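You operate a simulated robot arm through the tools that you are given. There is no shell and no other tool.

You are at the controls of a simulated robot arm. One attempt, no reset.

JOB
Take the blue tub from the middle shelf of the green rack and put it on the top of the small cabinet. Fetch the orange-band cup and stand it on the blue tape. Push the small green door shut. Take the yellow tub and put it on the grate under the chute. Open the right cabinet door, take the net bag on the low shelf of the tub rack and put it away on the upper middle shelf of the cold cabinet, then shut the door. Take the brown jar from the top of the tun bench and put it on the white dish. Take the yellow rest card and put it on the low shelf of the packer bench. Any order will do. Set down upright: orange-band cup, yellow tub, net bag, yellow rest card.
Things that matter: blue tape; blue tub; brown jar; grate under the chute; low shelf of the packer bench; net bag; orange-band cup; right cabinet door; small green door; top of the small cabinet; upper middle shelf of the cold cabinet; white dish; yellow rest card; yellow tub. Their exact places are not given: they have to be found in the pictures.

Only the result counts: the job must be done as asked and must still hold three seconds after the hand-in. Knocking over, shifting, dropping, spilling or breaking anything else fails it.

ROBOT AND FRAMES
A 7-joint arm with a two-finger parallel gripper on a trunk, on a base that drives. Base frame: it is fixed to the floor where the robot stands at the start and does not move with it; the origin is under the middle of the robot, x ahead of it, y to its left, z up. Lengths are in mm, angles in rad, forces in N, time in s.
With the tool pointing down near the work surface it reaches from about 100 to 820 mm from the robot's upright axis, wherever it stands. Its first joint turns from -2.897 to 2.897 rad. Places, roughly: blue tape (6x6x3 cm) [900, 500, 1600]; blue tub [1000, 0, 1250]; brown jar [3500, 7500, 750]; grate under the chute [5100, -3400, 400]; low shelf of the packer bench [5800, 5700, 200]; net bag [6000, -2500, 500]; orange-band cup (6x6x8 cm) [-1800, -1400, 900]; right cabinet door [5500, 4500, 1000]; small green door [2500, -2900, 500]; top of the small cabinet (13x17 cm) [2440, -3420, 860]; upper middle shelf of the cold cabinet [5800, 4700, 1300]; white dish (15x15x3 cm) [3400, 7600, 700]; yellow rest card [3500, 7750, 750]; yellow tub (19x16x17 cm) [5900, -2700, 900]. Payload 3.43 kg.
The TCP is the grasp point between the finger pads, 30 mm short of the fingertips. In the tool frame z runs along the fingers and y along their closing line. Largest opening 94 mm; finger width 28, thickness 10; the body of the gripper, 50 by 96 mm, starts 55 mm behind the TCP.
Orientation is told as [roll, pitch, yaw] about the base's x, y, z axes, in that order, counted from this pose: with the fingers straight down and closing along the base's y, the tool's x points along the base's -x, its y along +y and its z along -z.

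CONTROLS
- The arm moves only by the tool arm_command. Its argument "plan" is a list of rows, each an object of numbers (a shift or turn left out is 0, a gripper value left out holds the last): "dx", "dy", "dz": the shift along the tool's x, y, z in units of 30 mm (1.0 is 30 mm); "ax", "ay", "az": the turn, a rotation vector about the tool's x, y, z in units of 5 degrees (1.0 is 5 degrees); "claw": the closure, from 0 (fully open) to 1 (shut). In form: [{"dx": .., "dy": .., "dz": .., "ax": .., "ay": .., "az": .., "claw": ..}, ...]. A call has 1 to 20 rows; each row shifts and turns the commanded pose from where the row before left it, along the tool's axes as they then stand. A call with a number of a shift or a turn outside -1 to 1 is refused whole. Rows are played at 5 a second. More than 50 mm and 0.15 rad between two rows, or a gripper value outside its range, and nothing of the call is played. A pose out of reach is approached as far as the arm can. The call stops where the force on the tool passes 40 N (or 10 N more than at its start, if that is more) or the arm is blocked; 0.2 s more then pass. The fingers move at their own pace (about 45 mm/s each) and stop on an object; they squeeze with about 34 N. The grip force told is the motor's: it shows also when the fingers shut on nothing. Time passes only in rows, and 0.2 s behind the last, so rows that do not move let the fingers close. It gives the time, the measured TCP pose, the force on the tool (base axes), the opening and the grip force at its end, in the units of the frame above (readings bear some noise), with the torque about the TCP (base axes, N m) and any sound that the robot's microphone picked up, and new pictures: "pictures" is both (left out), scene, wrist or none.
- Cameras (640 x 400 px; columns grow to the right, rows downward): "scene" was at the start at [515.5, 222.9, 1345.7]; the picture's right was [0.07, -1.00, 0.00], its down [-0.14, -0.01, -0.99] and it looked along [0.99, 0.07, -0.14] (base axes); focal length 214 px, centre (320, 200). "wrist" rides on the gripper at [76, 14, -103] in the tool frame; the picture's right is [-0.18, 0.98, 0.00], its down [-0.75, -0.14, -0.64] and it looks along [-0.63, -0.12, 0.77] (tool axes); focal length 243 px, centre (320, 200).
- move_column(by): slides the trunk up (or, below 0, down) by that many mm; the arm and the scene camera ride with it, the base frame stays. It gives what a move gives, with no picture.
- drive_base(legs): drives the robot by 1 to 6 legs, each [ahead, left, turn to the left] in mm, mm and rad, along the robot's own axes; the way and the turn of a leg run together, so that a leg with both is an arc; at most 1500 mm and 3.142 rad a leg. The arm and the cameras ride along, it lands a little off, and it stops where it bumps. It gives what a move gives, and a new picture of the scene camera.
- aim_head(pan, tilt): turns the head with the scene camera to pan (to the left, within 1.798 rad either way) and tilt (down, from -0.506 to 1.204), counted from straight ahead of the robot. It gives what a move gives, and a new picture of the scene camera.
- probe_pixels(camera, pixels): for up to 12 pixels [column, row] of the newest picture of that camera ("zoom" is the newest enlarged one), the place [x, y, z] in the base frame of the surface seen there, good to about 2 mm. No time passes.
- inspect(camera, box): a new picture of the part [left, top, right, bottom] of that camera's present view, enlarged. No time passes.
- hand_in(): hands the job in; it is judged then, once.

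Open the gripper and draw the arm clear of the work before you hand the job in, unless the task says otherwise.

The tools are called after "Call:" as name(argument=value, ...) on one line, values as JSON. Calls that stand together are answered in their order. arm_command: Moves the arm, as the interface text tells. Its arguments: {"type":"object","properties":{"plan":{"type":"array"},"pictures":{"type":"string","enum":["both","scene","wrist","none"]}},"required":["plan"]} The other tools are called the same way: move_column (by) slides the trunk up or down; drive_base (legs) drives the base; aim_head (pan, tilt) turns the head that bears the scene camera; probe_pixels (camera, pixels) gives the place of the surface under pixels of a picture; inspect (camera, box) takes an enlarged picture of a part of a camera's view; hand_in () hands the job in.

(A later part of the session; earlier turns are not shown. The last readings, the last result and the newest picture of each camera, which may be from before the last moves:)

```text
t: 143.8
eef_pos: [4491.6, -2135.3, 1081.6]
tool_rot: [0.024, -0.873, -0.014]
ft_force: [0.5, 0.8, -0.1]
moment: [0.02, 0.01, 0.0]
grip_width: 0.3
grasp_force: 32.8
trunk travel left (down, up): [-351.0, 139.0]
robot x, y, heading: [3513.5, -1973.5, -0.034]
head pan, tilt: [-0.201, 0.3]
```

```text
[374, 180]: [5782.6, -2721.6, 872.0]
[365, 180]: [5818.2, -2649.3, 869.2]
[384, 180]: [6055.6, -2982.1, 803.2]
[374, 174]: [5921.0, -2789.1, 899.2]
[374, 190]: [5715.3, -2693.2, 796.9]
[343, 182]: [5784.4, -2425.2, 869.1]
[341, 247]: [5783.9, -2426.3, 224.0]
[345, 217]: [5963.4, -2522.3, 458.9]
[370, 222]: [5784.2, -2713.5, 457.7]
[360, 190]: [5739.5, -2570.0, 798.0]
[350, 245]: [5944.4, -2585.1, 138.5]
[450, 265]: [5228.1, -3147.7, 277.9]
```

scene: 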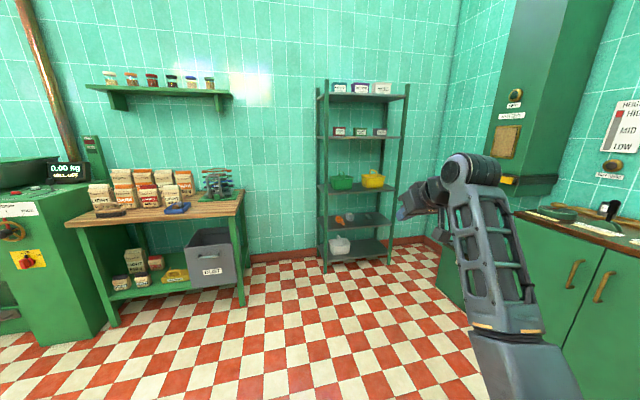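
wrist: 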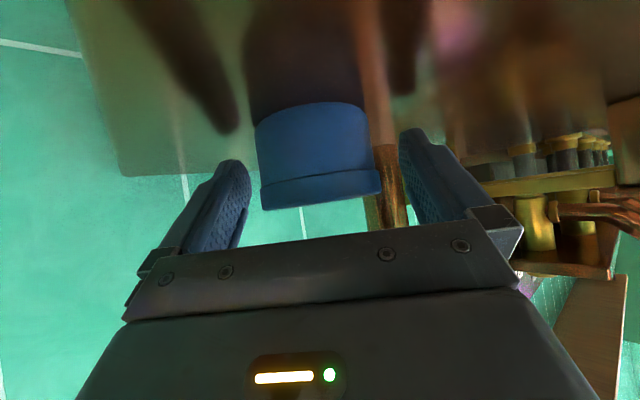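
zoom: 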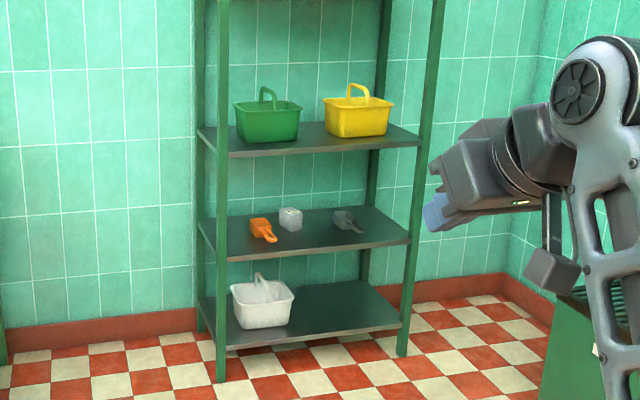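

The yellow tub sits on the z≈800 shelf with an upright arched handle; the small white net bag is on the z≈458 shelf at (5963,-2522). I'll drive closer for a better look.

Call:
drive_base(legs=[[0, 0, 0.034], [950, -560, 0]])

Call:
aim_head(pan=-0.1, tilt=0.25)

Call:
inspect(camera="scene", box=[220, 100, 460, 300])

```text
t: 149.8
eef_pos: [5433.3, -2701.2, 1081.6]
tool_rot: [0.022, -0.872, -0.013]
ft_force: [0.0, 0.0, -0.2]
moment: [-0.01, 0.0, 0.0]
grip_width: 0.0
grasp_force: 32.9
trunk travel left (down, up): [-351.0, 139.0]
robot x, y, heading: [4456.4, -2545.8, -0.03]
head pan, tilt: [-0.201, 0.3]
```

scene: 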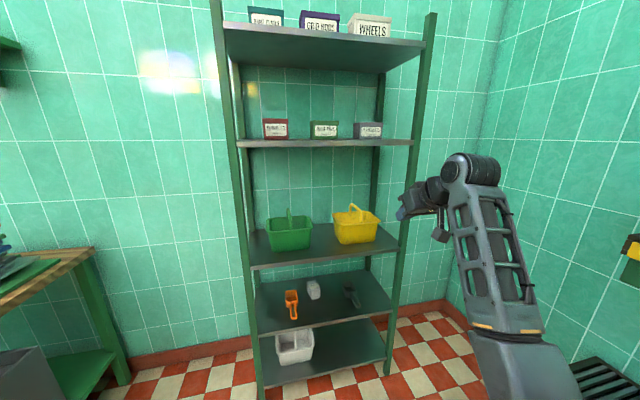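

```text
t: 150.4
eef_pos: [5433.2, -2700.8, 1081.4]
tool_rot: [0.023, -0.873, -0.013]
ft_force: [-0.5, -0.4, -0.1]
moment: [-0.03, 0.03, 0.0]
grip_width: 0.1
grasp_force: 33.1
trunk travel left (down, up): [-351.0, 139.0]
robot x, y, heading: [4452.4, -2539.3, -0.032]
head pan, tilt: [-0.099, 0.25]
```

scene: 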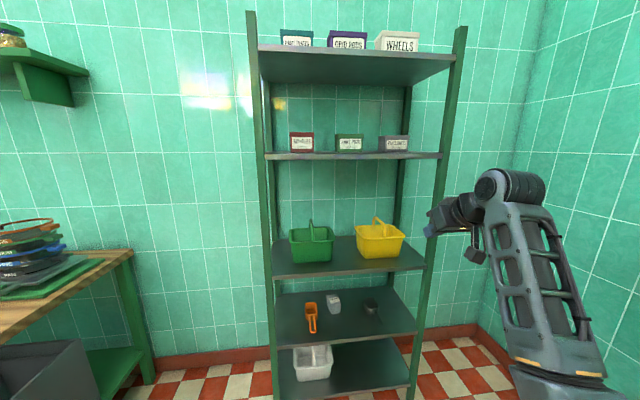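

```text
2.00 times, centred on (340, 200) of scene
```

zoom: 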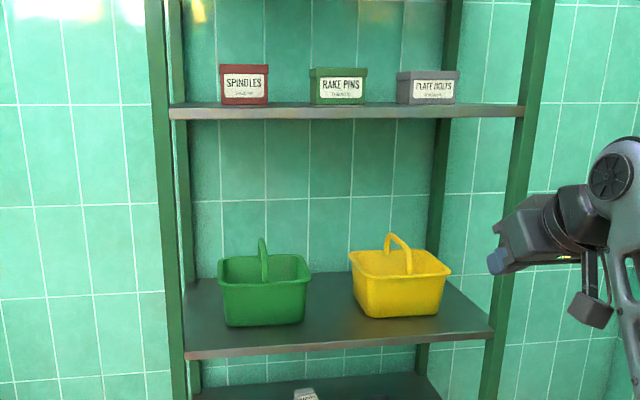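

The handle arch of the yellow tub runs front-to-back, so closing along y will grip it. I'll zoom more and probe handle and rim.

Call:
inspect(camera="scene", box=[340, 200, 420, 270])

```text
5.71 times, centred on (380, 235) of scene
```

zoom: 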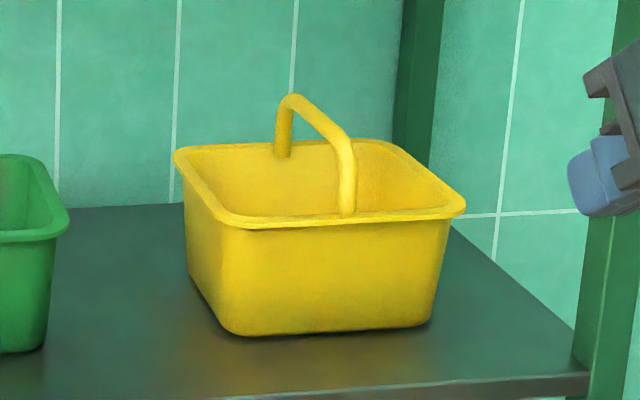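

Call:
probe_pixels(camera="zoom", pixels=[[288, 100], [310, 112], [330, 132], [346, 160], [347, 205], [282, 145], [190, 160], [460, 205], [250, 222], [385, 142], [335, 330], [440, 380]])

```text
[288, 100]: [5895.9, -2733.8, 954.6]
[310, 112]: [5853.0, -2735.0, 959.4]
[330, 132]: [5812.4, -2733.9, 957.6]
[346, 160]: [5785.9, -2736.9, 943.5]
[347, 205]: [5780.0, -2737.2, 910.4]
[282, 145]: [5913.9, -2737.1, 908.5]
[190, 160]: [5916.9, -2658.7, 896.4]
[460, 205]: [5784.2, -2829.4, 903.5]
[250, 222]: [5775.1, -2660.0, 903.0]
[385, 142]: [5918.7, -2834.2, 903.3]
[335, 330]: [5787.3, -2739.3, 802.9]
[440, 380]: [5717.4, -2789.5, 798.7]
```

The handle top is at about (5850,-2743,955), bar along x; rim at z≈903. I'll open the gripper, lower to z≈965 in front of the rack, and drive ahead 300 mm with a 32 mm shift right.

Call:
arm_command(plan=[{"dx": 0.766, "dz": 0.643, "claw": 0}, {"dx": 0.766, "dz": 0.643, "claw": 0}, {"dx": 0.766, "dz": 0.643, "claw": 0}, {"dx": 0.66, "dz": 0.55, "claw": 0}, {}], pictures="none")

Call:
drive_base(legs=[[280, -32, 0]])

Call:
arm_command(plan=[{}])

```text
t: 151.6
eef_pos: [5433.6, -2700.1, 967.3]
tool_rot: [0.024, -0.873, -0.012]
ft_force: [-0.2, 0.0, -0.4]
moment: [0.02, -0.01, 0.01]
grip_width: 94.1
grasp_force: 0.1
trunk travel left (down, up): [-351.0, 139.0]
robot x, y, heading: [4454.1, -2540.8, -0.03]
head pan, tilt: [-0.099, 0.25]
```

```text
t: 153.6
eef_pos: [5711.5, -2731.5, 966.6]
tool_rot: [0.023, -0.873, -0.005]
ft_force: [-0.1, 0.4, 0.7]
moment: [0.0, 0.02, 0.0]
grip_width: 93.8
grasp_force: 0.0
trunk travel left (down, up): [-351.0, 139.0]
robot x, y, heading: [4731.0, -2580.8, -0.026]
head pan, tilt: [-0.099, 0.25]
```

scene: 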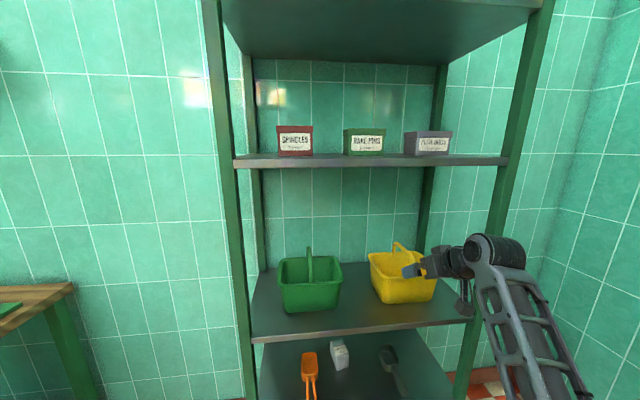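

```text
t: 154.0
eef_pos: [5710.7, -2732.5, 966.5]
tool_rot: [0.024, -0.871, -0.006]
ft_force: [0.0, -0.3, 0.5]
moment: [0.01, 0.02, -0.04]
grip_width: 94.0
grasp_force: 0.0
trunk travel left (down, up): [-351.0, 139.0]
robot x, y, heading: [4729.6, -2579.2, -0.024]
head pan, tilt: [-0.099, 0.25]
```

scene: 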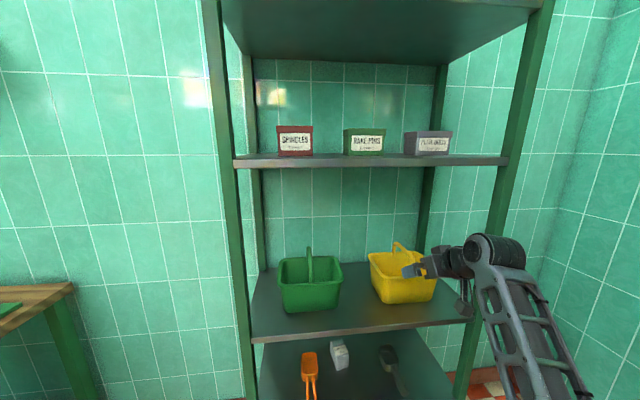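
wrist: 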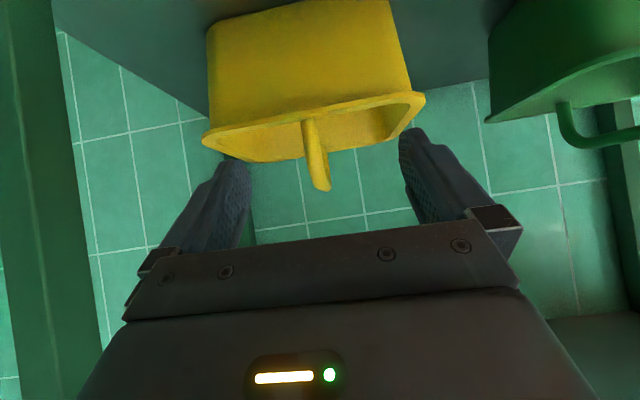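

The handle lies between the fingers in the wrist view (~(315,160)). I'll probe the handle from both cameras.

Call:
probe_pixels(camera="wrist", pixels=[[309, 150], [316, 165], [321, 182], [325, 160], [308, 130], [325, 185]])

Call:
probe_pixels(camera="scene", pixels=[[394, 244], [400, 246], [397, 255], [500, 250], [470, 320], [480, 162]])

```text
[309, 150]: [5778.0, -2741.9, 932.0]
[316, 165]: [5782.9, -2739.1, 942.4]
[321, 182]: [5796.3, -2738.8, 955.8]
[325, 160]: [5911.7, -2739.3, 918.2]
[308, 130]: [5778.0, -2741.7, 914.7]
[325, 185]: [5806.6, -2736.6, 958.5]
```

```text
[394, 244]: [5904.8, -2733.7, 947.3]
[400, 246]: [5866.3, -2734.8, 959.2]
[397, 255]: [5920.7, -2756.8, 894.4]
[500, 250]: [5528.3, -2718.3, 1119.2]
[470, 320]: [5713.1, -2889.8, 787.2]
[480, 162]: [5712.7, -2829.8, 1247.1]
```

I'll shift 9 mm right, advance 139 mm over the handle, then lower 14 mm.

Call:
arm_command(plan=[{"dy": -0.3}, {"dx": -0.643, "dz": 0.766}, {"dx": -0.643, "dz": 0.766}, {"dx": -0.643, "dz": 0.766}, {"dx": -0.643, "dz": 0.766}, {"dx": -0.4, "dz": 0.48}, {"dx": 0.36, "dz": 0.3}, {}])

```text
t: 155.8
eef_pos: [5848.6, -2737.8, 950.5]
tool_rot: [0.023, -0.872, -0.006]
ft_force: [-0.1, 0.1, 0.8]
moment: [0.01, -0.01, -0.02]
grip_width: 94.0
grasp_force: 0.1
trunk travel left (down, up): [-351.0, 139.0]
robot x, y, heading: [4727.3, -2583.2, -0.027]
head pan, tilt: [-0.099, 0.25]
```

scene: 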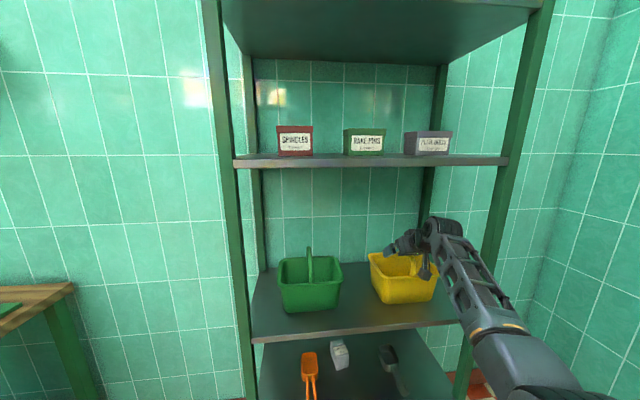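
wrist: 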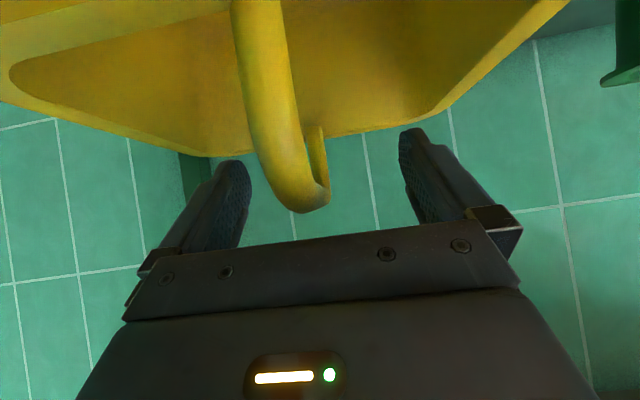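

The handle bar is between the fingers. I'll close the gripper.

Call:
arm_command(plan=[{"claw": 1}, {"claw": 1}, {"claw": 1}, {"claw": 1}, {"claw": 1}, {"claw": 1}, {"claw": 1}, {"claw": 1}])

```text
t: 157.6
eef_pos: [5849.5, -2736.7, 951.6]
tool_rot: [0.023, -0.871, -0.006]
ft_force: [0.3, -0.5, 0.1]
moment: [-0.02, -0.12, -0.11]
grip_width: 17.4
grasp_force: 34.2
trunk travel left (down, up): [-351.0, 139.0]
robot x, y, heading: [4728.4, -2584.0, -0.022]
head pan, tilt: [-0.099, 0.25]
```

scene: 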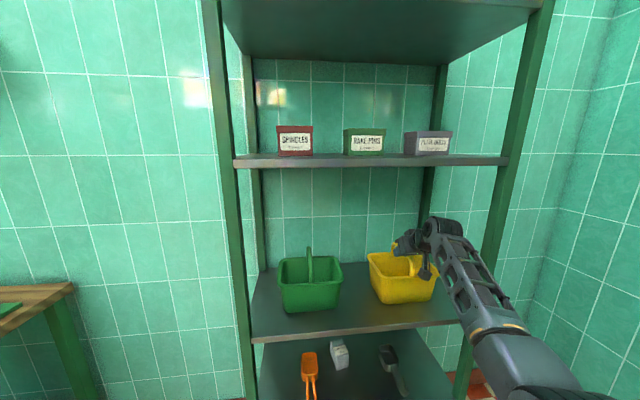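
wrist: 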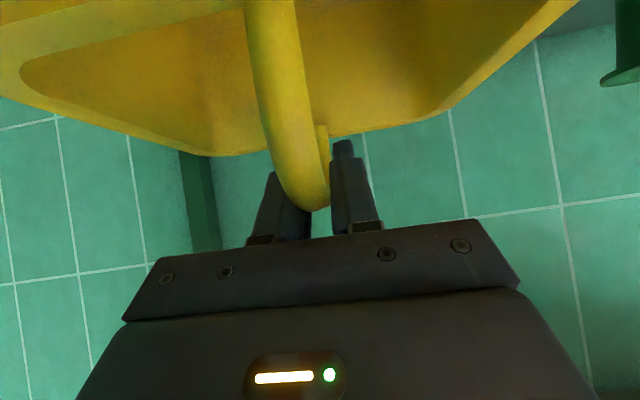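

Gripped the bar (17.4 mm). I'll lift 30 mm gently and check.

Call:
arm_command(plan=[{"dx": -0.25, "dz": -0.21}, {"dx": -0.25, "dz": -0.21}, {"dx": -0.25, "dz": -0.21}, {"dx": -0.25, "dz": -0.21}, {}])

```text
t: 158.8
eef_pos: [5848.0, -2739.0, 991.3]
tool_rot: [0.023, -0.872, -0.006]
ft_force: [-0.1, -0.2, -2.6]
moment: [0.03, -0.02, 0.03]
grip_width: 17.5
grasp_force: 34.2
trunk travel left (down, up): [-351.0, 139.0]
robot x, y, heading: [4725.8, -2584.8, -0.023]
head pan, tilt: [-0.099, 0.25]
```

scene: 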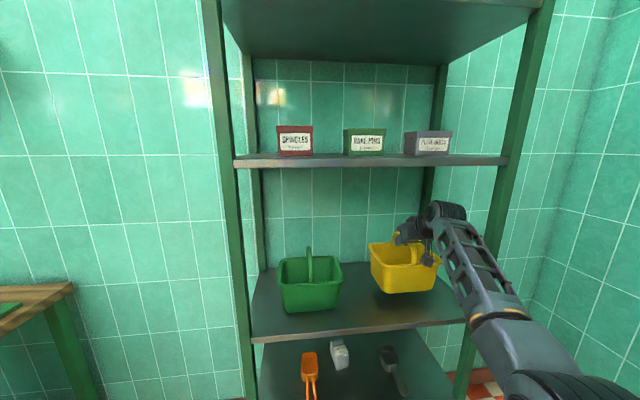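
wrist: 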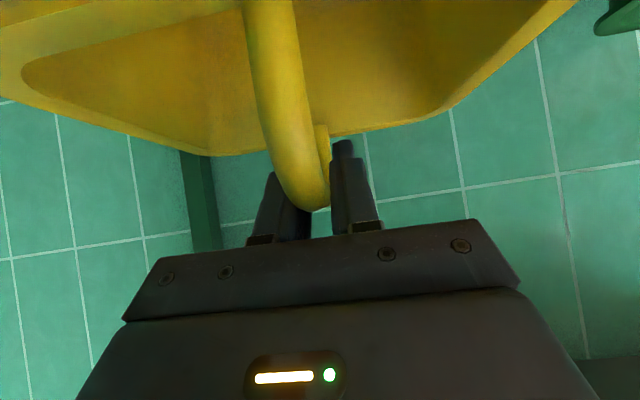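

The tub hangs level and light. I'll drive back 550 mm out of the rack, then look toward the chute on the right.

Call:
drive_base(legs=[[-550, 0, 0]])

Call:
aim_head(pan=-0.75, tilt=0.35)

```text
t: 161.9
eef_pos: [5293.9, -2740.6, 990.9]
tool_rot: [0.022, -0.873, -0.026]
ft_force: [0.4, -0.8, -2.8]
moment: [0.01, 0.02, -0.01]
grip_width: 17.6
grasp_force: 34.0
trunk travel left (down, up): [-351.0, 139.0]
robot x, y, heading: [4177.2, -2562.6, -0.038]
head pan, tilt: [-0.099, 0.25]
```

scene: 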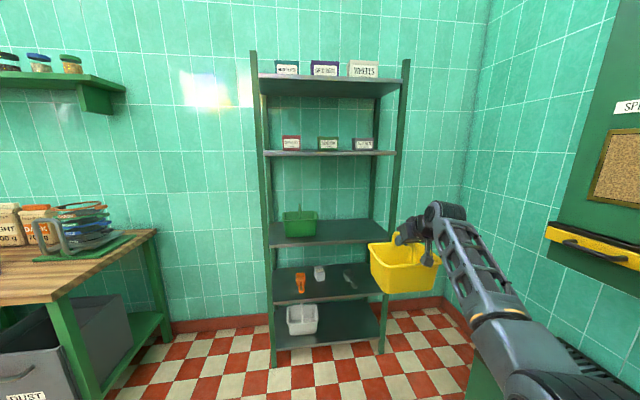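

```text
t: 163.0
eef_pos: [5293.6, -2741.5, 990.0]
tool_rot: [0.021, -0.872, -0.023]
ft_force: [-0.4, 0.3, -1.6]
moment: [0.01, 0.02, 0.0]
grip_width: 17.3
grasp_force: 33.9
trunk travel left (down, up): [-351.0, 139.0]
robot x, y, heading: [4176.1, -2559.1, -0.042]
head pan, tilt: [-0.75, 0.351]
```

scene: 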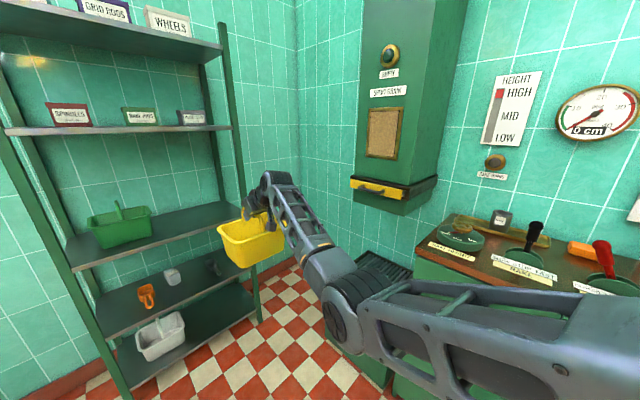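

The chute hangs at (395,100) with the black grate below at (375,275). I'll sidestep left to gain room, then turn right to face the chute wall.

Call:
drive_base(legs=[[0, 800, 0], [0, 0, -1.53]])

Call:
aim_head(pan=0.5, tilt=0.4)

```text
t: 171.1
eef_pos: [4045.7, -2877.2, 990.2]
tool_rot: [0.022, -0.873, -1.585]
ft_force: [0.5, -0.5, -3.6]
moment: [-0.03, -0.02, -0.02]
grip_width: 17.4
grasp_force: 34.2
trunk travel left (down, up): [-351.0, 139.0]
robot x, y, heading: [4212.1, -1755.3, -1.603]
head pan, tilt: [-0.75, 0.351]
```

scene: 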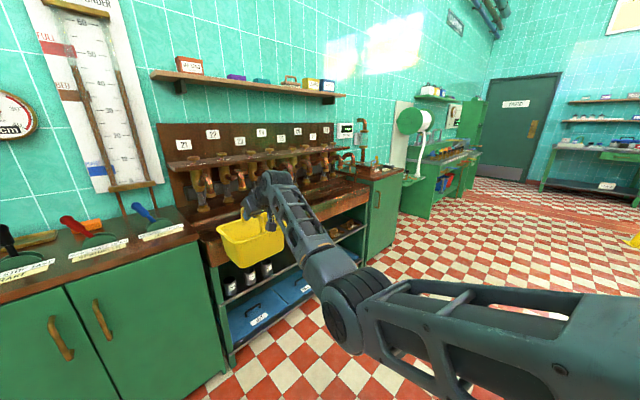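

```text
t: 172.5
eef_pos: [4045.7, -2877.1, 989.8]
tool_rot: [0.024, -0.871, -1.583]
ft_force: [0.4, 0.0, -2.3]
moment: [0.01, 0.02, 0.01]
grip_width: 17.4
grasp_force: 34.5
trunk travel left (down, up): [-351.0, 139.0]
robot x, y, heading: [4211.1, -1752.7, -1.599]
head pan, tilt: [0.499, 0.4]
```

scene: 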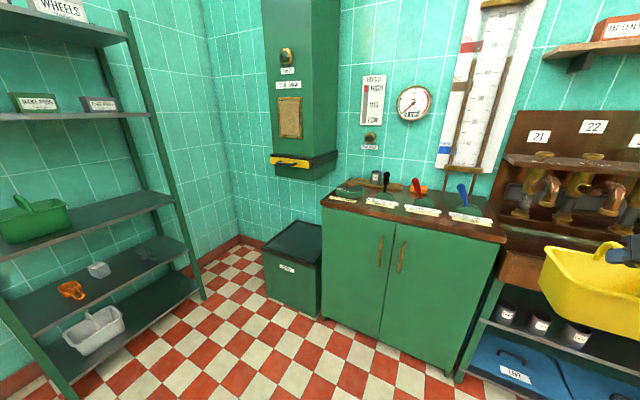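

The chute and its bin with the grate on top are now clear at (300,250). I'll probe the grate, chute bottom and neighbours.

Call:
inspect(camera="scene", box=[230, 130, 350, 330])

Call:
probe_pixels(camera="scene", pixels=[[268, 247], [318, 253], [295, 224], [300, 240], [290, 165], [320, 175], [335, 155], [270, 160], [330, 245], [350, 200], [210, 260], [320, 225]])

```text
2.00 times, centred on (290, 230) of scene
```

zoom: 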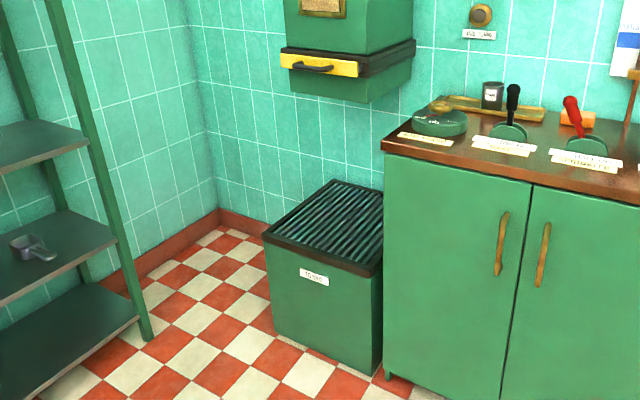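

```text
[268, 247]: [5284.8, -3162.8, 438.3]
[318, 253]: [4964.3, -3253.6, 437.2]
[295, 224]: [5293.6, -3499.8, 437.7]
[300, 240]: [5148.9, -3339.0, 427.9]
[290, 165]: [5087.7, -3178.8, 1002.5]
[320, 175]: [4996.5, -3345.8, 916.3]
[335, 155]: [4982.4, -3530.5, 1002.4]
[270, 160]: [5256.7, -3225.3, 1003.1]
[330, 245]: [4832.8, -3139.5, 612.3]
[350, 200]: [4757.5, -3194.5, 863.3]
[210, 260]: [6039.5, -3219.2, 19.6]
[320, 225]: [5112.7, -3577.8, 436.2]
```

Grate spans about x 4950–5290, y -3160–-3560 at z≈430; chute bottom at z≈916. I'll lower the trunk here (tub is in front of the bench), then turn slightly and sidestep left toward the grate.

Call:
move_column(by=-350)

Call:
drive_base(legs=[[0, 0, 0.08], [0, 982, 0]])

Call:
aim_head(pan=0.0, tilt=0.3)

```text
t: 175.9
eef_pos: [4046.5, -2875.9, 640.8]
tool_rot: [0.021, -0.873, -1.583]
ft_force: [-0.2, 0.2, -3.1]
moment: [0.0, 0.0, -0.01]
grip_width: 17.4
grasp_force: 34.4
trunk travel left (down, up): [-1.0, 489.0]
robot x, y, heading: [4213.3, -1757.3, -1.601]
head pan, tilt: [0.499, 0.4]
```

```text
t: 181.1
eef_pos: [5074.7, -2844.8, 639.8]
tool_rot: [0.022, -0.873, -1.498]
ft_force: [0.0, -0.1, -2.7]
moment: [0.04, -0.01, 0.01]
grip_width: 17.2
grasp_force: 34.2
trunk travel left (down, up): [-1.0, 489.0]
robot x, y, heading: [5141.4, -1712.1, -1.514]
head pan, tilt: [0.499, 0.4]
stopped in leg 2: the robot was blocked; the commanded pose is now the measured one
```

scene: 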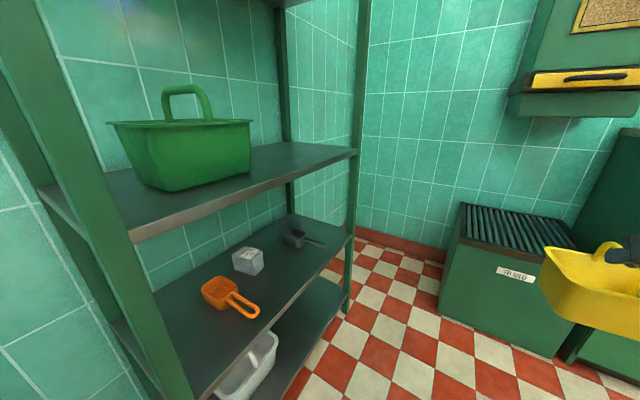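

```text
t: 182.0
eef_pos: [5074.9, -2844.4, 640.5]
tool_rot: [0.023, -0.871, -1.498]
ft_force: [-0.3, -0.2, -2.2]
moment: [0.02, -0.01, 0.01]
grip_width: 17.5
grasp_force: 34.3
trunk travel left (down, up): [-1.0, 489.0]
robot x, y, heading: [5145.5, -1712.8, -1.52]
head pan, tilt: [0.0, 0.3]
```

scene: 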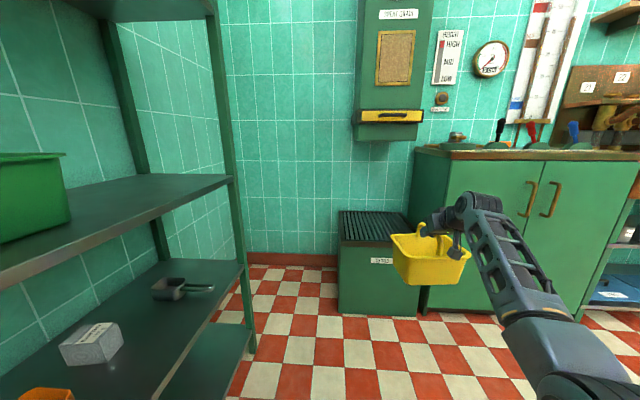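

The base was blocked on its left at (5145,-1712). I'll look left to see what it touched before moving on.

Call:
aim_head(pan=1.6, tilt=0.6)

```text
t: 183.7
eef_pos: [5075.3, -2845.1, 639.9]
tool_rot: [0.022, -0.873, -1.498]
ft_force: [0.2, -0.4, -2.2]
moment: [0.01, 0.0, -0.01]
grip_width: 17.5
grasp_force: 33.8
trunk travel left (down, up): [-1.0, 489.0]
robot x, y, heading: [5146.1, -1716.7, -1.516]
head pan, tilt: [1.6, 0.6]
```

scene: 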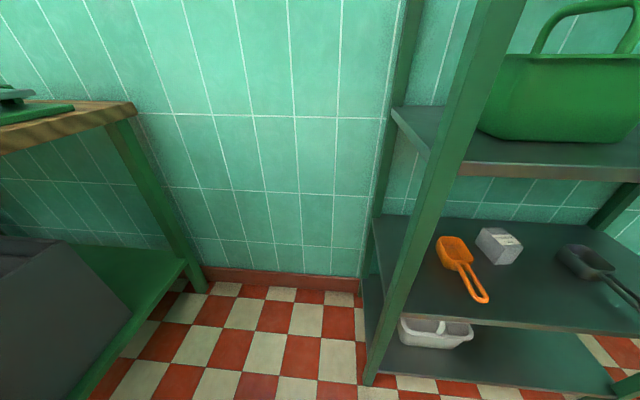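

Call:
probe_pixels(camera="scene", pixels=[[130, 104], [20, 145], [200, 285], [70, 400], [420, 250], [370, 380], [470, 60], [230, 320], [50, 300], [595, 160], [10, 120], [500, 240]])

```text
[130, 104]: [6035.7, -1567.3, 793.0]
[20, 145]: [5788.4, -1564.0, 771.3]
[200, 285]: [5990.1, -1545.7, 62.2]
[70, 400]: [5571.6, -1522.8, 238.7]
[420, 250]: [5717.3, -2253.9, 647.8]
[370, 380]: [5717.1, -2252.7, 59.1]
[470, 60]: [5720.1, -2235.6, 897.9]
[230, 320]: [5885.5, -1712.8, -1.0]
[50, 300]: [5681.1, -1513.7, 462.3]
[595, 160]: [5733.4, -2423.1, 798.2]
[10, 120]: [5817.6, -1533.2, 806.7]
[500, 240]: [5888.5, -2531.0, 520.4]
```

The table's end is at y≈-1565 (x≥5550), and the base half-width is about 400 mm. I'll step right 40, go ahead 300, then left 85, keeping clear of table and rack.

Call:
drive_base(legs=[[0, -40, 0], [310, 0, 0], [0, 80, 0]])

Call:
aim_head(pan=-0.1, tilt=0.5)

```text
t: 186.9
eef_pos: [5134.5, -3147.3, 640.5]
tool_rot: [0.022, -0.873, -1.496]
ft_force: [-0.7, 0.2, -3.4]
moment: [-0.02, -0.02, 0.02]
grip_width: 17.6
grasp_force: 33.8
trunk travel left (down, up): [-1.0, 489.0]
robot x, y, heading: [5198.3, -2018.2, -1.515]
head pan, tilt: [1.6, 0.6]
```

scene: 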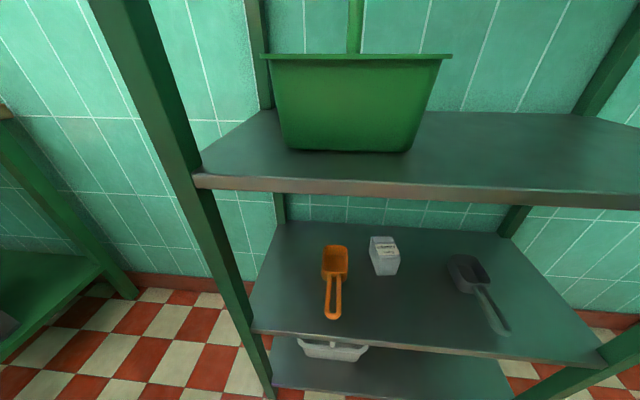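

```text
t: 188.6
eef_pos: [5134.9, -3147.3, 640.6]
tool_rot: [0.022, -0.873, -1.497]
ft_force: [0.1, -0.3, -3.1]
moment: [-0.02, -0.01, -0.02]
grip_width: 17.3
grasp_force: 34.3
trunk travel left (down, up): [-1.0, 489.0]
robot x, y, heading: [5198.0, -2015.1, -1.512]
head pan, tilt: [-0.099, 0.499]
```

scene: 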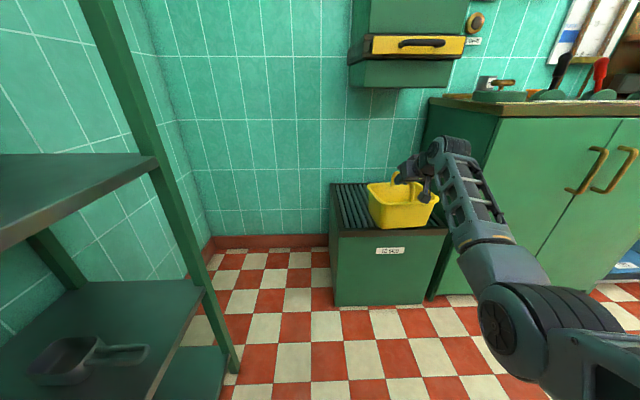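

The tub hangs about 50 mm above the grate's front part. I'll drive ahead 200 mm and 28 mm right to centre it at about (5115,-3347).

Call:
drive_base(legs=[[200, -28, 0]])

Call:
inspect(camera="scene", box=[320, 100, 500, 320])

```text
t: 190.2
eef_pos: [5115.8, -3346.8, 640.4]
tool_rot: [0.022, -0.872, -1.495]
ft_force: [0.0, 0.1, -2.5]
moment: [-0.02, -0.02, 0.02]
grip_width: 17.6
grasp_force: 34.2
trunk travel left (down, up): [-1.0, 489.0]
robot x, y, heading: [5182.9, -2216.8, -1.514]
head pan, tilt: [-0.099, 0.499]
```

scene: 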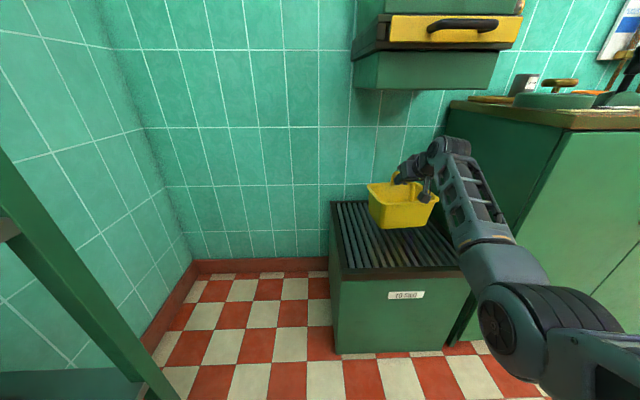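

```text
1.82 times, centred on (410, 210) of scene
```

zoom: 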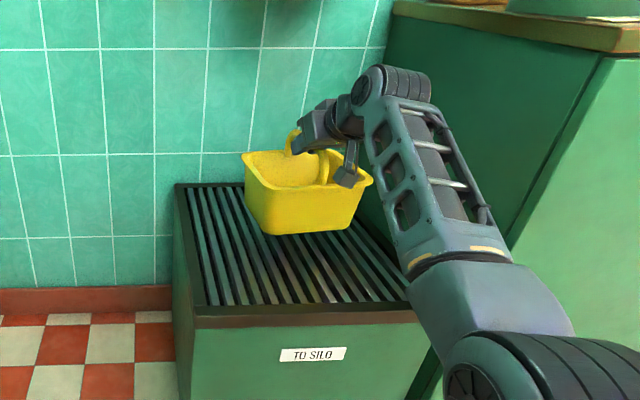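

I'll probe the grate bars and tub bottom, then lower.

Call:
probe_pixels(camera="zoom", pixels=[[325, 250], [340, 270], [270, 235], [350, 228], [245, 160], [375, 180], [200, 220], [300, 310]])

Call:
arm_command(plan=[{"dx": 0.4, "dz": 0.335}, {"dx": 0.4, "dz": 0.335}, {"dx": 0.2, "dz": 0.168}, {}], pictures="scene")

```text
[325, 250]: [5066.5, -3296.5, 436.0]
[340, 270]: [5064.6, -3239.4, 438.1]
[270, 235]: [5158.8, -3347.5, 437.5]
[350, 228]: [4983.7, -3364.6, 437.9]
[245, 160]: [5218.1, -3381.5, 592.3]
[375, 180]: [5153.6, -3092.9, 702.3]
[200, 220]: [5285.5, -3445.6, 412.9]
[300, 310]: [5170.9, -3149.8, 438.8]
```

```text
t: 191.2
eef_pos: [5118.1, -3345.3, 601.8]
tool_rot: [0.023, -0.873, -1.495]
ft_force: [0.5, -0.1, -3.3]
moment: [-0.01, -0.01, 0.01]
grip_width: 17.6
grasp_force: 34.3
trunk travel left (down, up): [-1.0, 489.0]
robot x, y, heading: [5180.5, -2212.3, -1.514]
head pan, tilt: [-0.099, 0.499]
```

scene: 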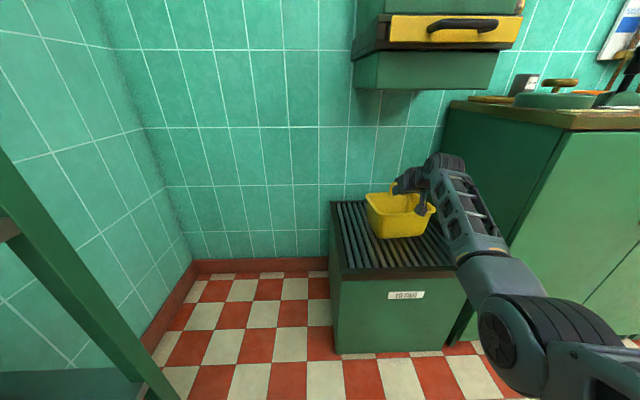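

Grate top is z=437, so contact is expected at TCP z≈589. I'll lower the last ~13 mm in small steps.

Call:
arm_command(plan=[{"dx": 0.13, "dz": 0.11}, {"dx": 0.08, "dz": 0.067}, {}, {"dx": 0.06, "dz": 0.05}, {}, {"dx": 0.05, "dz": 0.04}, {}], pictures="none")

```text
t: 192.8
eef_pos: [5117.3, -3345.7, 591.8]
tool_rot: [0.022, -0.877, -1.495]
ft_force: [-1.7, 3.9, 12.8]
moment: [-0.33, -0.04, 0.03]
grip_width: 17.5
grasp_force: 33.9
trunk travel left (down, up): [-1.0, 489.0]
robot x, y, heading: [5184.1, -2217.8, -1.516]
head pan, tilt: [-0.099, 0.499]
```

Contact felt (13 N). I'll open the gripper and withdraw back and up.

Call:
arm_command(plan=[{"claw": 0.5}, {"claw": 0}, {"claw": 0}, {"claw": 0}, {"claw": 0}, {"claw": 0}])

Call:
arm_command(plan=[{"dz": -1}, {"dz": -1}, {"dz": -1}, {"dz": -1}, {"dz": -1}, {"dz": -1}])

```text
t: 194.2
eef_pos: [5118.1, -3345.3, 590.8]
tool_rot: [0.025, -0.872, -1.495]
ft_force: [0.3, -0.2, -0.6]
moment: [-0.02, 0.01, -0.03]
grip_width: 93.8
grasp_force: 0.1
trunk travel left (down, up): [-1.0, 489.0]
robot x, y, heading: [5184.4, -2220.2, -1.514]
head pan, tilt: [-0.099, 0.499]
```

scene: 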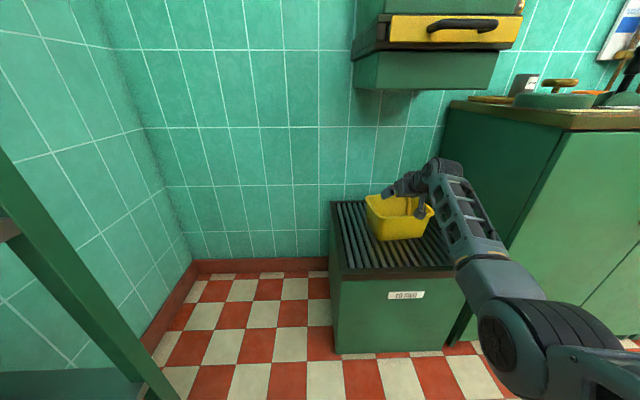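
wrist: 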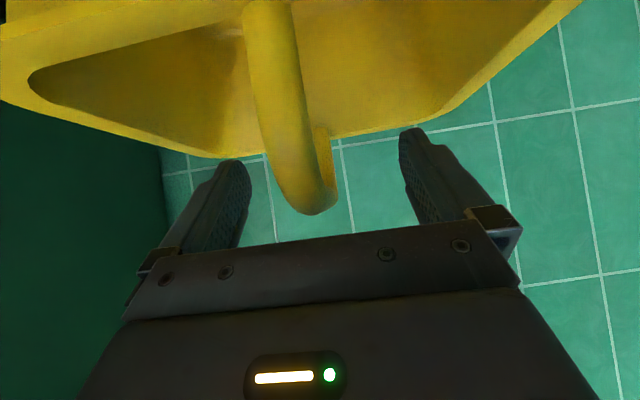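

```text
t: 195.6
eef_pos: [5104.0, -3209.2, 704.5]
tool_rot: [0.023, -0.872, -1.495]
ft_force: [-0.1, 0.3, -0.2]
moment: [0.02, -0.03, 0.0]
grip_width: 94.1
grasp_force: 0.0
trunk travel left (down, up): [-1.0, 489.0]
robot x, y, heading: [5183.0, -2216.6, -1.512]
head pan, tilt: [-0.099, 0.499]
```

scene: 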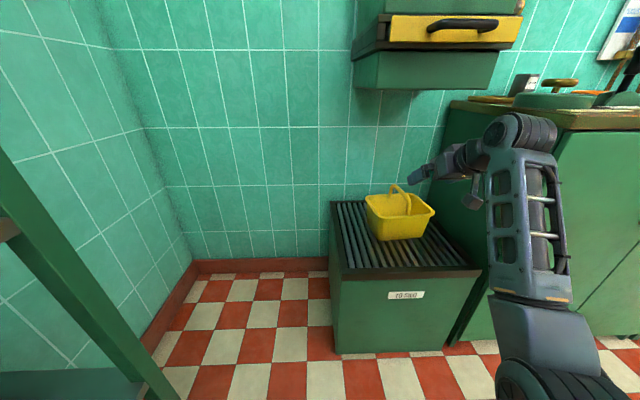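
wrist: 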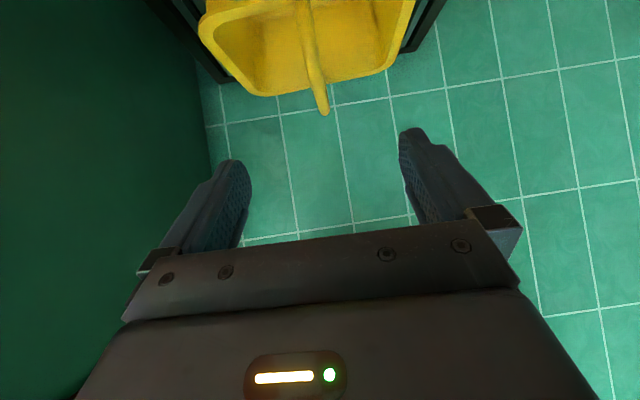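

The yellow tub stands upright on the grate. Next is the net bag: I'll look left at the rack's low shelf and zoom in.

Call:
aim_head(pan=1.3, tilt=0.5)

Call:
inspect(camera="scene", box=[200, 150, 500, 350])

```text
t: 197.2
eef_pos: [5103.5, -3210.6, 704.9]
tool_rot: [0.022, -0.872, -1.495]
ft_force: [-0.2, -0.3, 0.0]
moment: [0.02, -0.01, -0.01]
grip_width: 94.0
grasp_force: 0.1
trunk travel left (down, up): [-1.0, 489.0]
robot x, y, heading: [5188.3, -2214.1, -1.516]
head pan, tilt: [1.3, 0.499]
```

scene: 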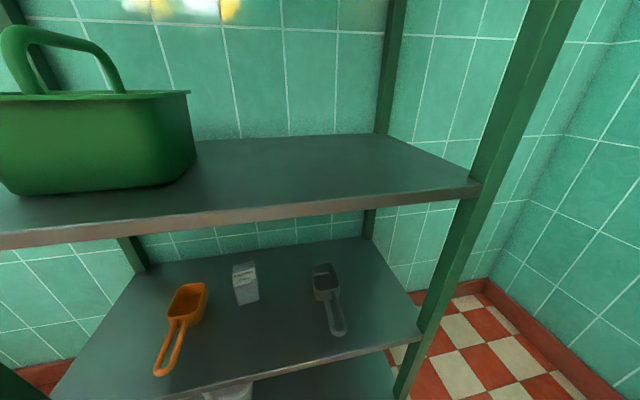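

```text
2.00 times, centred on (350, 250) of scene
```

zoom: 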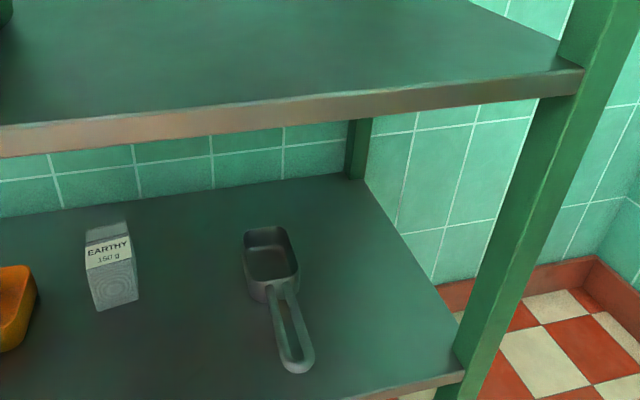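

The net bag is the small grey pouch labelled "EARTHY 150 g". I'll probe its outline.

Call:
probe_pixels(camera="zoom", pixels=[[105, 232], [90, 260], [130, 255], [110, 285], [97, 308], [137, 298], [88, 240], [126, 225], [115, 308], [300, 370], [10, 300], [270, 240]])

```text
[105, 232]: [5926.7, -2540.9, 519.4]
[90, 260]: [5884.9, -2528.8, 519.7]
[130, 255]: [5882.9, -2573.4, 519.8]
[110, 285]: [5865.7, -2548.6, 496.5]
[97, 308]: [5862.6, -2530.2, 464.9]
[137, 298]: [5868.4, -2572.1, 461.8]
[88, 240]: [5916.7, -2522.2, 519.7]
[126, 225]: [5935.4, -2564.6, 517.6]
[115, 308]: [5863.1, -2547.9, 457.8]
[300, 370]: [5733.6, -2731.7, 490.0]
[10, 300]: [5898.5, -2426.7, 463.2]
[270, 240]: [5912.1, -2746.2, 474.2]
```

The bag spans x 5862–5937, y -2528..-2573, z 457–519. I'll retreat, move west, turn to face the rack again, and slide to line up with the bag.

Call:
drive_base(legs=[[-350, 0, 0], [0, -660, 0], [0, 0, 1.515], [0, -560, 0]])

Call:
aim_head(pan=-0.05, tilt=0.35)

```text
t: 209.1
eef_pos: [5493.9, -2580.4, 704.0]
tool_rot: [0.024, -0.873, 0.033]
ft_force: [0.5, 0.0, -0.1]
moment: [-0.01, 0.02, 0.01]
grip_width: 93.9
grasp_force: 0.0
trunk travel left (down, up): [-1.0, 489.0]
robot x, y, heading: [4505.2, -2457.0, 0.012]
head pan, tilt: [1.3, 0.499]
```

scene: 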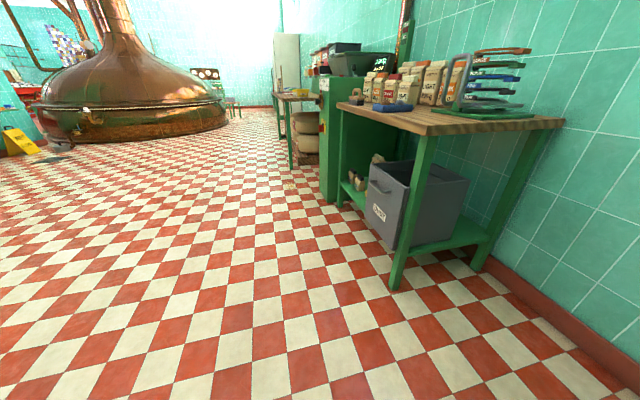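

```text
t: 210.6
eef_pos: [5492.9, -2581.2, 704.8]
tool_rot: [0.022, -0.874, 0.034]
ft_force: [-0.2, 0.0, -0.1]
moment: [0.01, 0.01, 0.01]
grip_width: 93.9
grasp_force: 0.0
trunk travel left (down, up): [-1.0, 489.0]
robot x, y, heading: [4505.6, -2462.7, 0.016]
head pan, tilt: [-0.051, 0.351]
```

scene: 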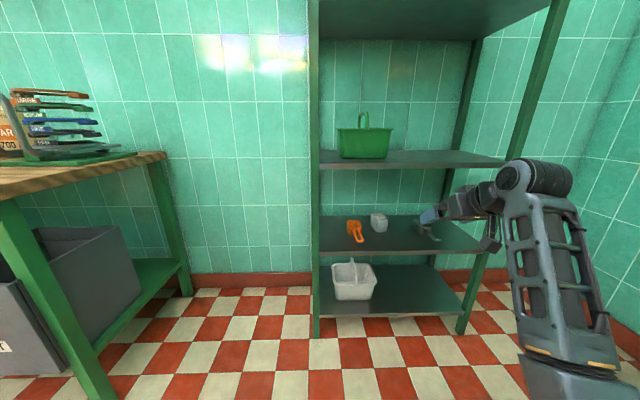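

Now lined up. I'll pitch to 55° and lower the tool to z≈505 in front of the rack.

Call:
arm_command(plan=[{"ay": -1}, {"dx": 0.819, "dz": 0.574}, {"dx": 0.819, "dz": 0.574}, {"dx": 0.819, "dz": 0.574}, {"dx": 0.819, "dz": 0.574}, {"dx": 0.819, "dz": 0.574}, {"dx": 0.819, "dz": 0.574}, {"dx": 0.5, "dz": 0.35}, {}])

Call:
inspect(camera="scene", box=[320, 180, 480, 280])

```text
t: 212.6
eef_pos: [5495.5, -2578.5, 505.3]
tool_rot: [0.026, -0.96, 0.032]
ft_force: [0.1, -0.2, 0.4]
moment: [0.01, 0.0, 0.02]
grip_width: 94.1
grasp_force: 0.1
trunk travel left (down, up): [-1.0, 489.0]
robot x, y, heading: [4506.8, -2460.6, 0.018]
head pan, tilt: [-0.051, 0.351]
```

scene: 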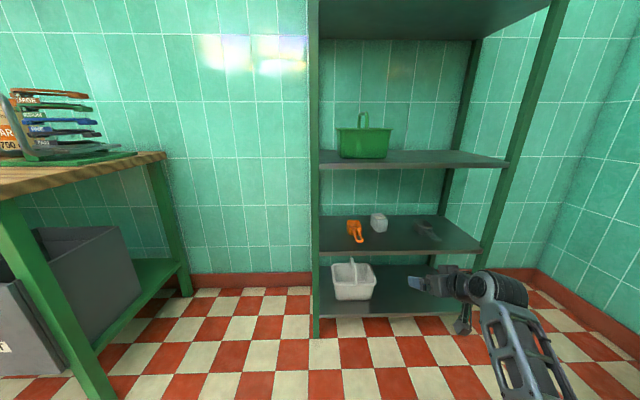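
wrist: 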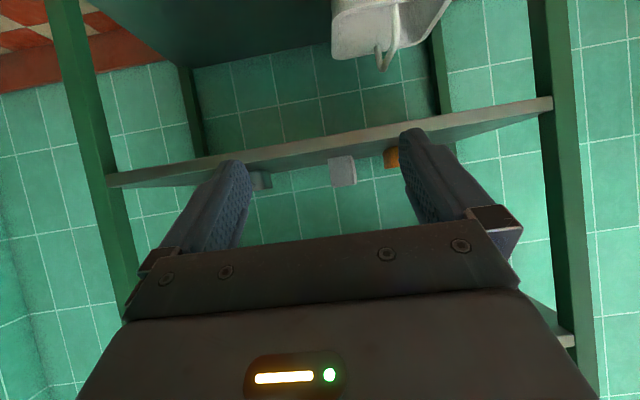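

```text
4.00 times, centred on (400, 230) of scene
```

zoom: 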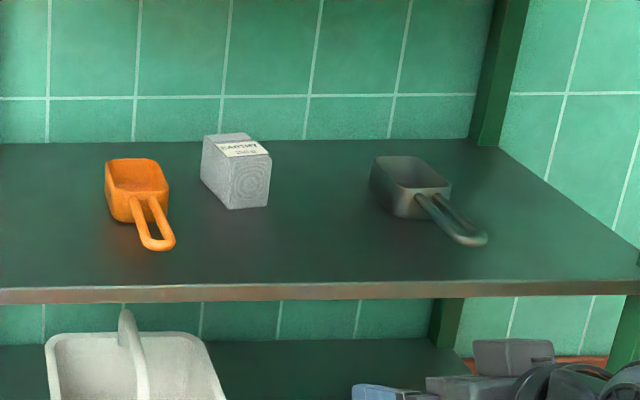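

The bag sits between the orange and grey scoops. I'll probe the bag corners and both scoops to fix the approach line.

Call:
probe_pixels(camera="zoom", pixels=[[228, 180], [262, 180], [205, 160], [232, 205], [266, 203], [204, 182], [268, 160], [170, 240], [168, 180], [375, 190], [420, 200], [245, 185]])

```text
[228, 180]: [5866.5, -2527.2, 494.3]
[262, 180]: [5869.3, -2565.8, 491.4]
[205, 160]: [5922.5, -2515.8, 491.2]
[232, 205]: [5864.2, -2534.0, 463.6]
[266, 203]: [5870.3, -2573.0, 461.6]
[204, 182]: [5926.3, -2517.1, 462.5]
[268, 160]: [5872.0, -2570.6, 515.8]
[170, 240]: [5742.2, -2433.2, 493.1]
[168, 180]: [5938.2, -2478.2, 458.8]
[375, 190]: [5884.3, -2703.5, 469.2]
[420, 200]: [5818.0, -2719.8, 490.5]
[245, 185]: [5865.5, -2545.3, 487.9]
```

The bag is turned about 8° and centred near (5901,-2545). I'll yaw the tool +0.1 rad, narrow the opening to ~74 mm, and drive in 288 mm.

Call:
arm_command(plan=[{"ax": -0.47, "az": -0.33, "claw": 0.21}, {"ax": -0.47, "az": -0.33, "claw": 0.21}, {"claw": 0.21}, {}], pictures="none")

Call:
drive_base(legs=[[288, 13, 0]])

Call:
arm_command(plan=[{}], pictures="wrist")

```text
t: 213.6
eef_pos: [5493.3, -2578.4, 505.9]
tool_rot: [0.024, -0.961, 0.13]
ft_force: [0.1, -0.1, -0.1]
moment: [0.0, 0.01, 0.0]
grip_width: 74.5
grasp_force: 0.0
trunk travel left (down, up): [-1.0, 489.0]
robot x, y, heading: [4506.2, -2461.5, 0.013]
head pan, tilt: [-0.051, 0.351]
```

```text
t: 215.6
eef_pos: [5777.0, -2555.0, 506.0]
tool_rot: [0.024, -0.961, 0.135]
ft_force: [0.1, 0.3, 0.6]
moment: [0.0, -0.02, 0.0]
grip_width: 74.3
grasp_force: 0.0
trunk travel left (down, up): [-1.0, 489.0]
robot x, y, heading: [4789.1, -2442.9, 0.022]
head pan, tilt: [-0.051, 0.351]
```

scene: 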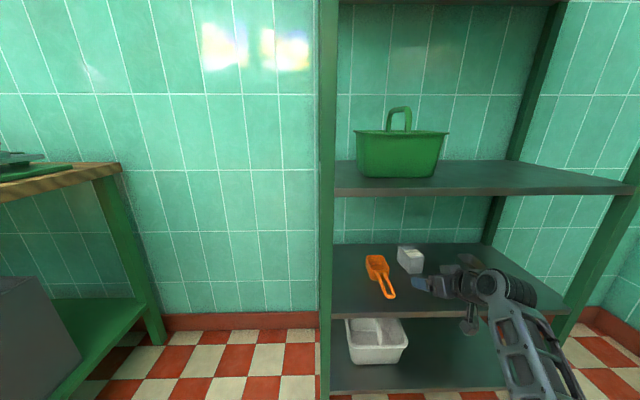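

```text
t: 216.0
eef_pos: [5777.7, -2554.4, 506.1]
tool_rot: [0.024, -0.962, 0.136]
ft_force: [-0.8, 0.1, -0.4]
moment: [0.01, -0.01, 0.0]
grip_width: 74.2
grasp_force: 0.1
trunk travel left (down, up): [-1.0, 489.0]
robot x, y, heading: [4787.9, -2442.9, 0.015]
head pan, tilt: [-0.051, 0.351]
```

wrist: 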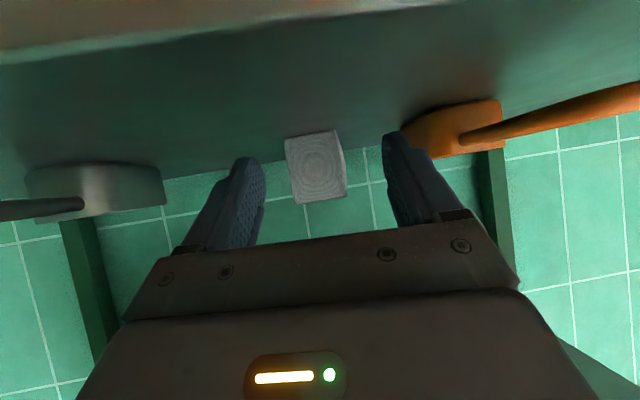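

The bag is nicely between the fingers. I'll advance 120 mm along the tool's forward direction with a slight right correction.

Call:
arm_command(plan=[{"dx": -0.574, "dz": 0.819, "dy": -0.05}, {"dx": -0.574, "dz": 0.819, "dy": -0.05}, {"dx": -0.574, "dz": 0.819, "dy": -0.05}, {"dx": -0.54, "dz": 0.8, "dy": -0.05}, {}])

```text
t: 217.2
eef_pos: [5895.7, -2539.1, 507.2]
tool_rot: [0.025, -0.962, 0.137]
ft_force: [-0.8, -0.3, 0.0]
moment: [0.0, -0.03, 0.04]
grip_width: 74.3
grasp_force: 0.0
trunk travel left (down, up): [-1.0, 489.0]
robot x, y, heading: [4786.0, -2442.6, 0.019]
head pan, tilt: [-0.051, 0.351]
```

scene: 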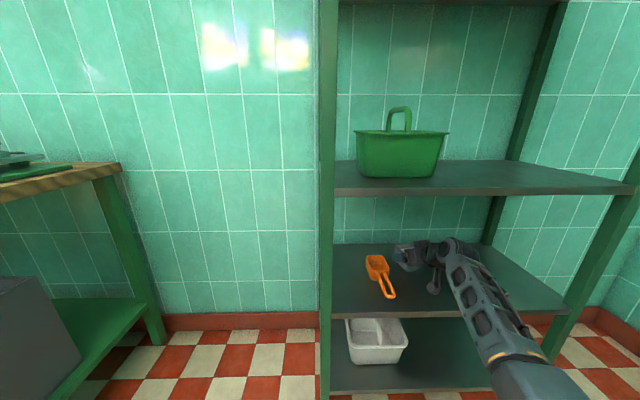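
wrist: 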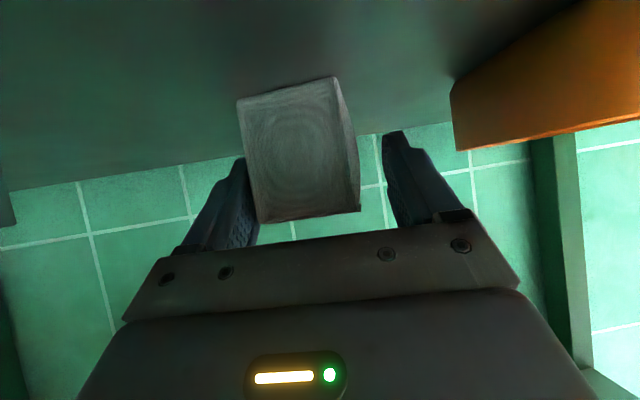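

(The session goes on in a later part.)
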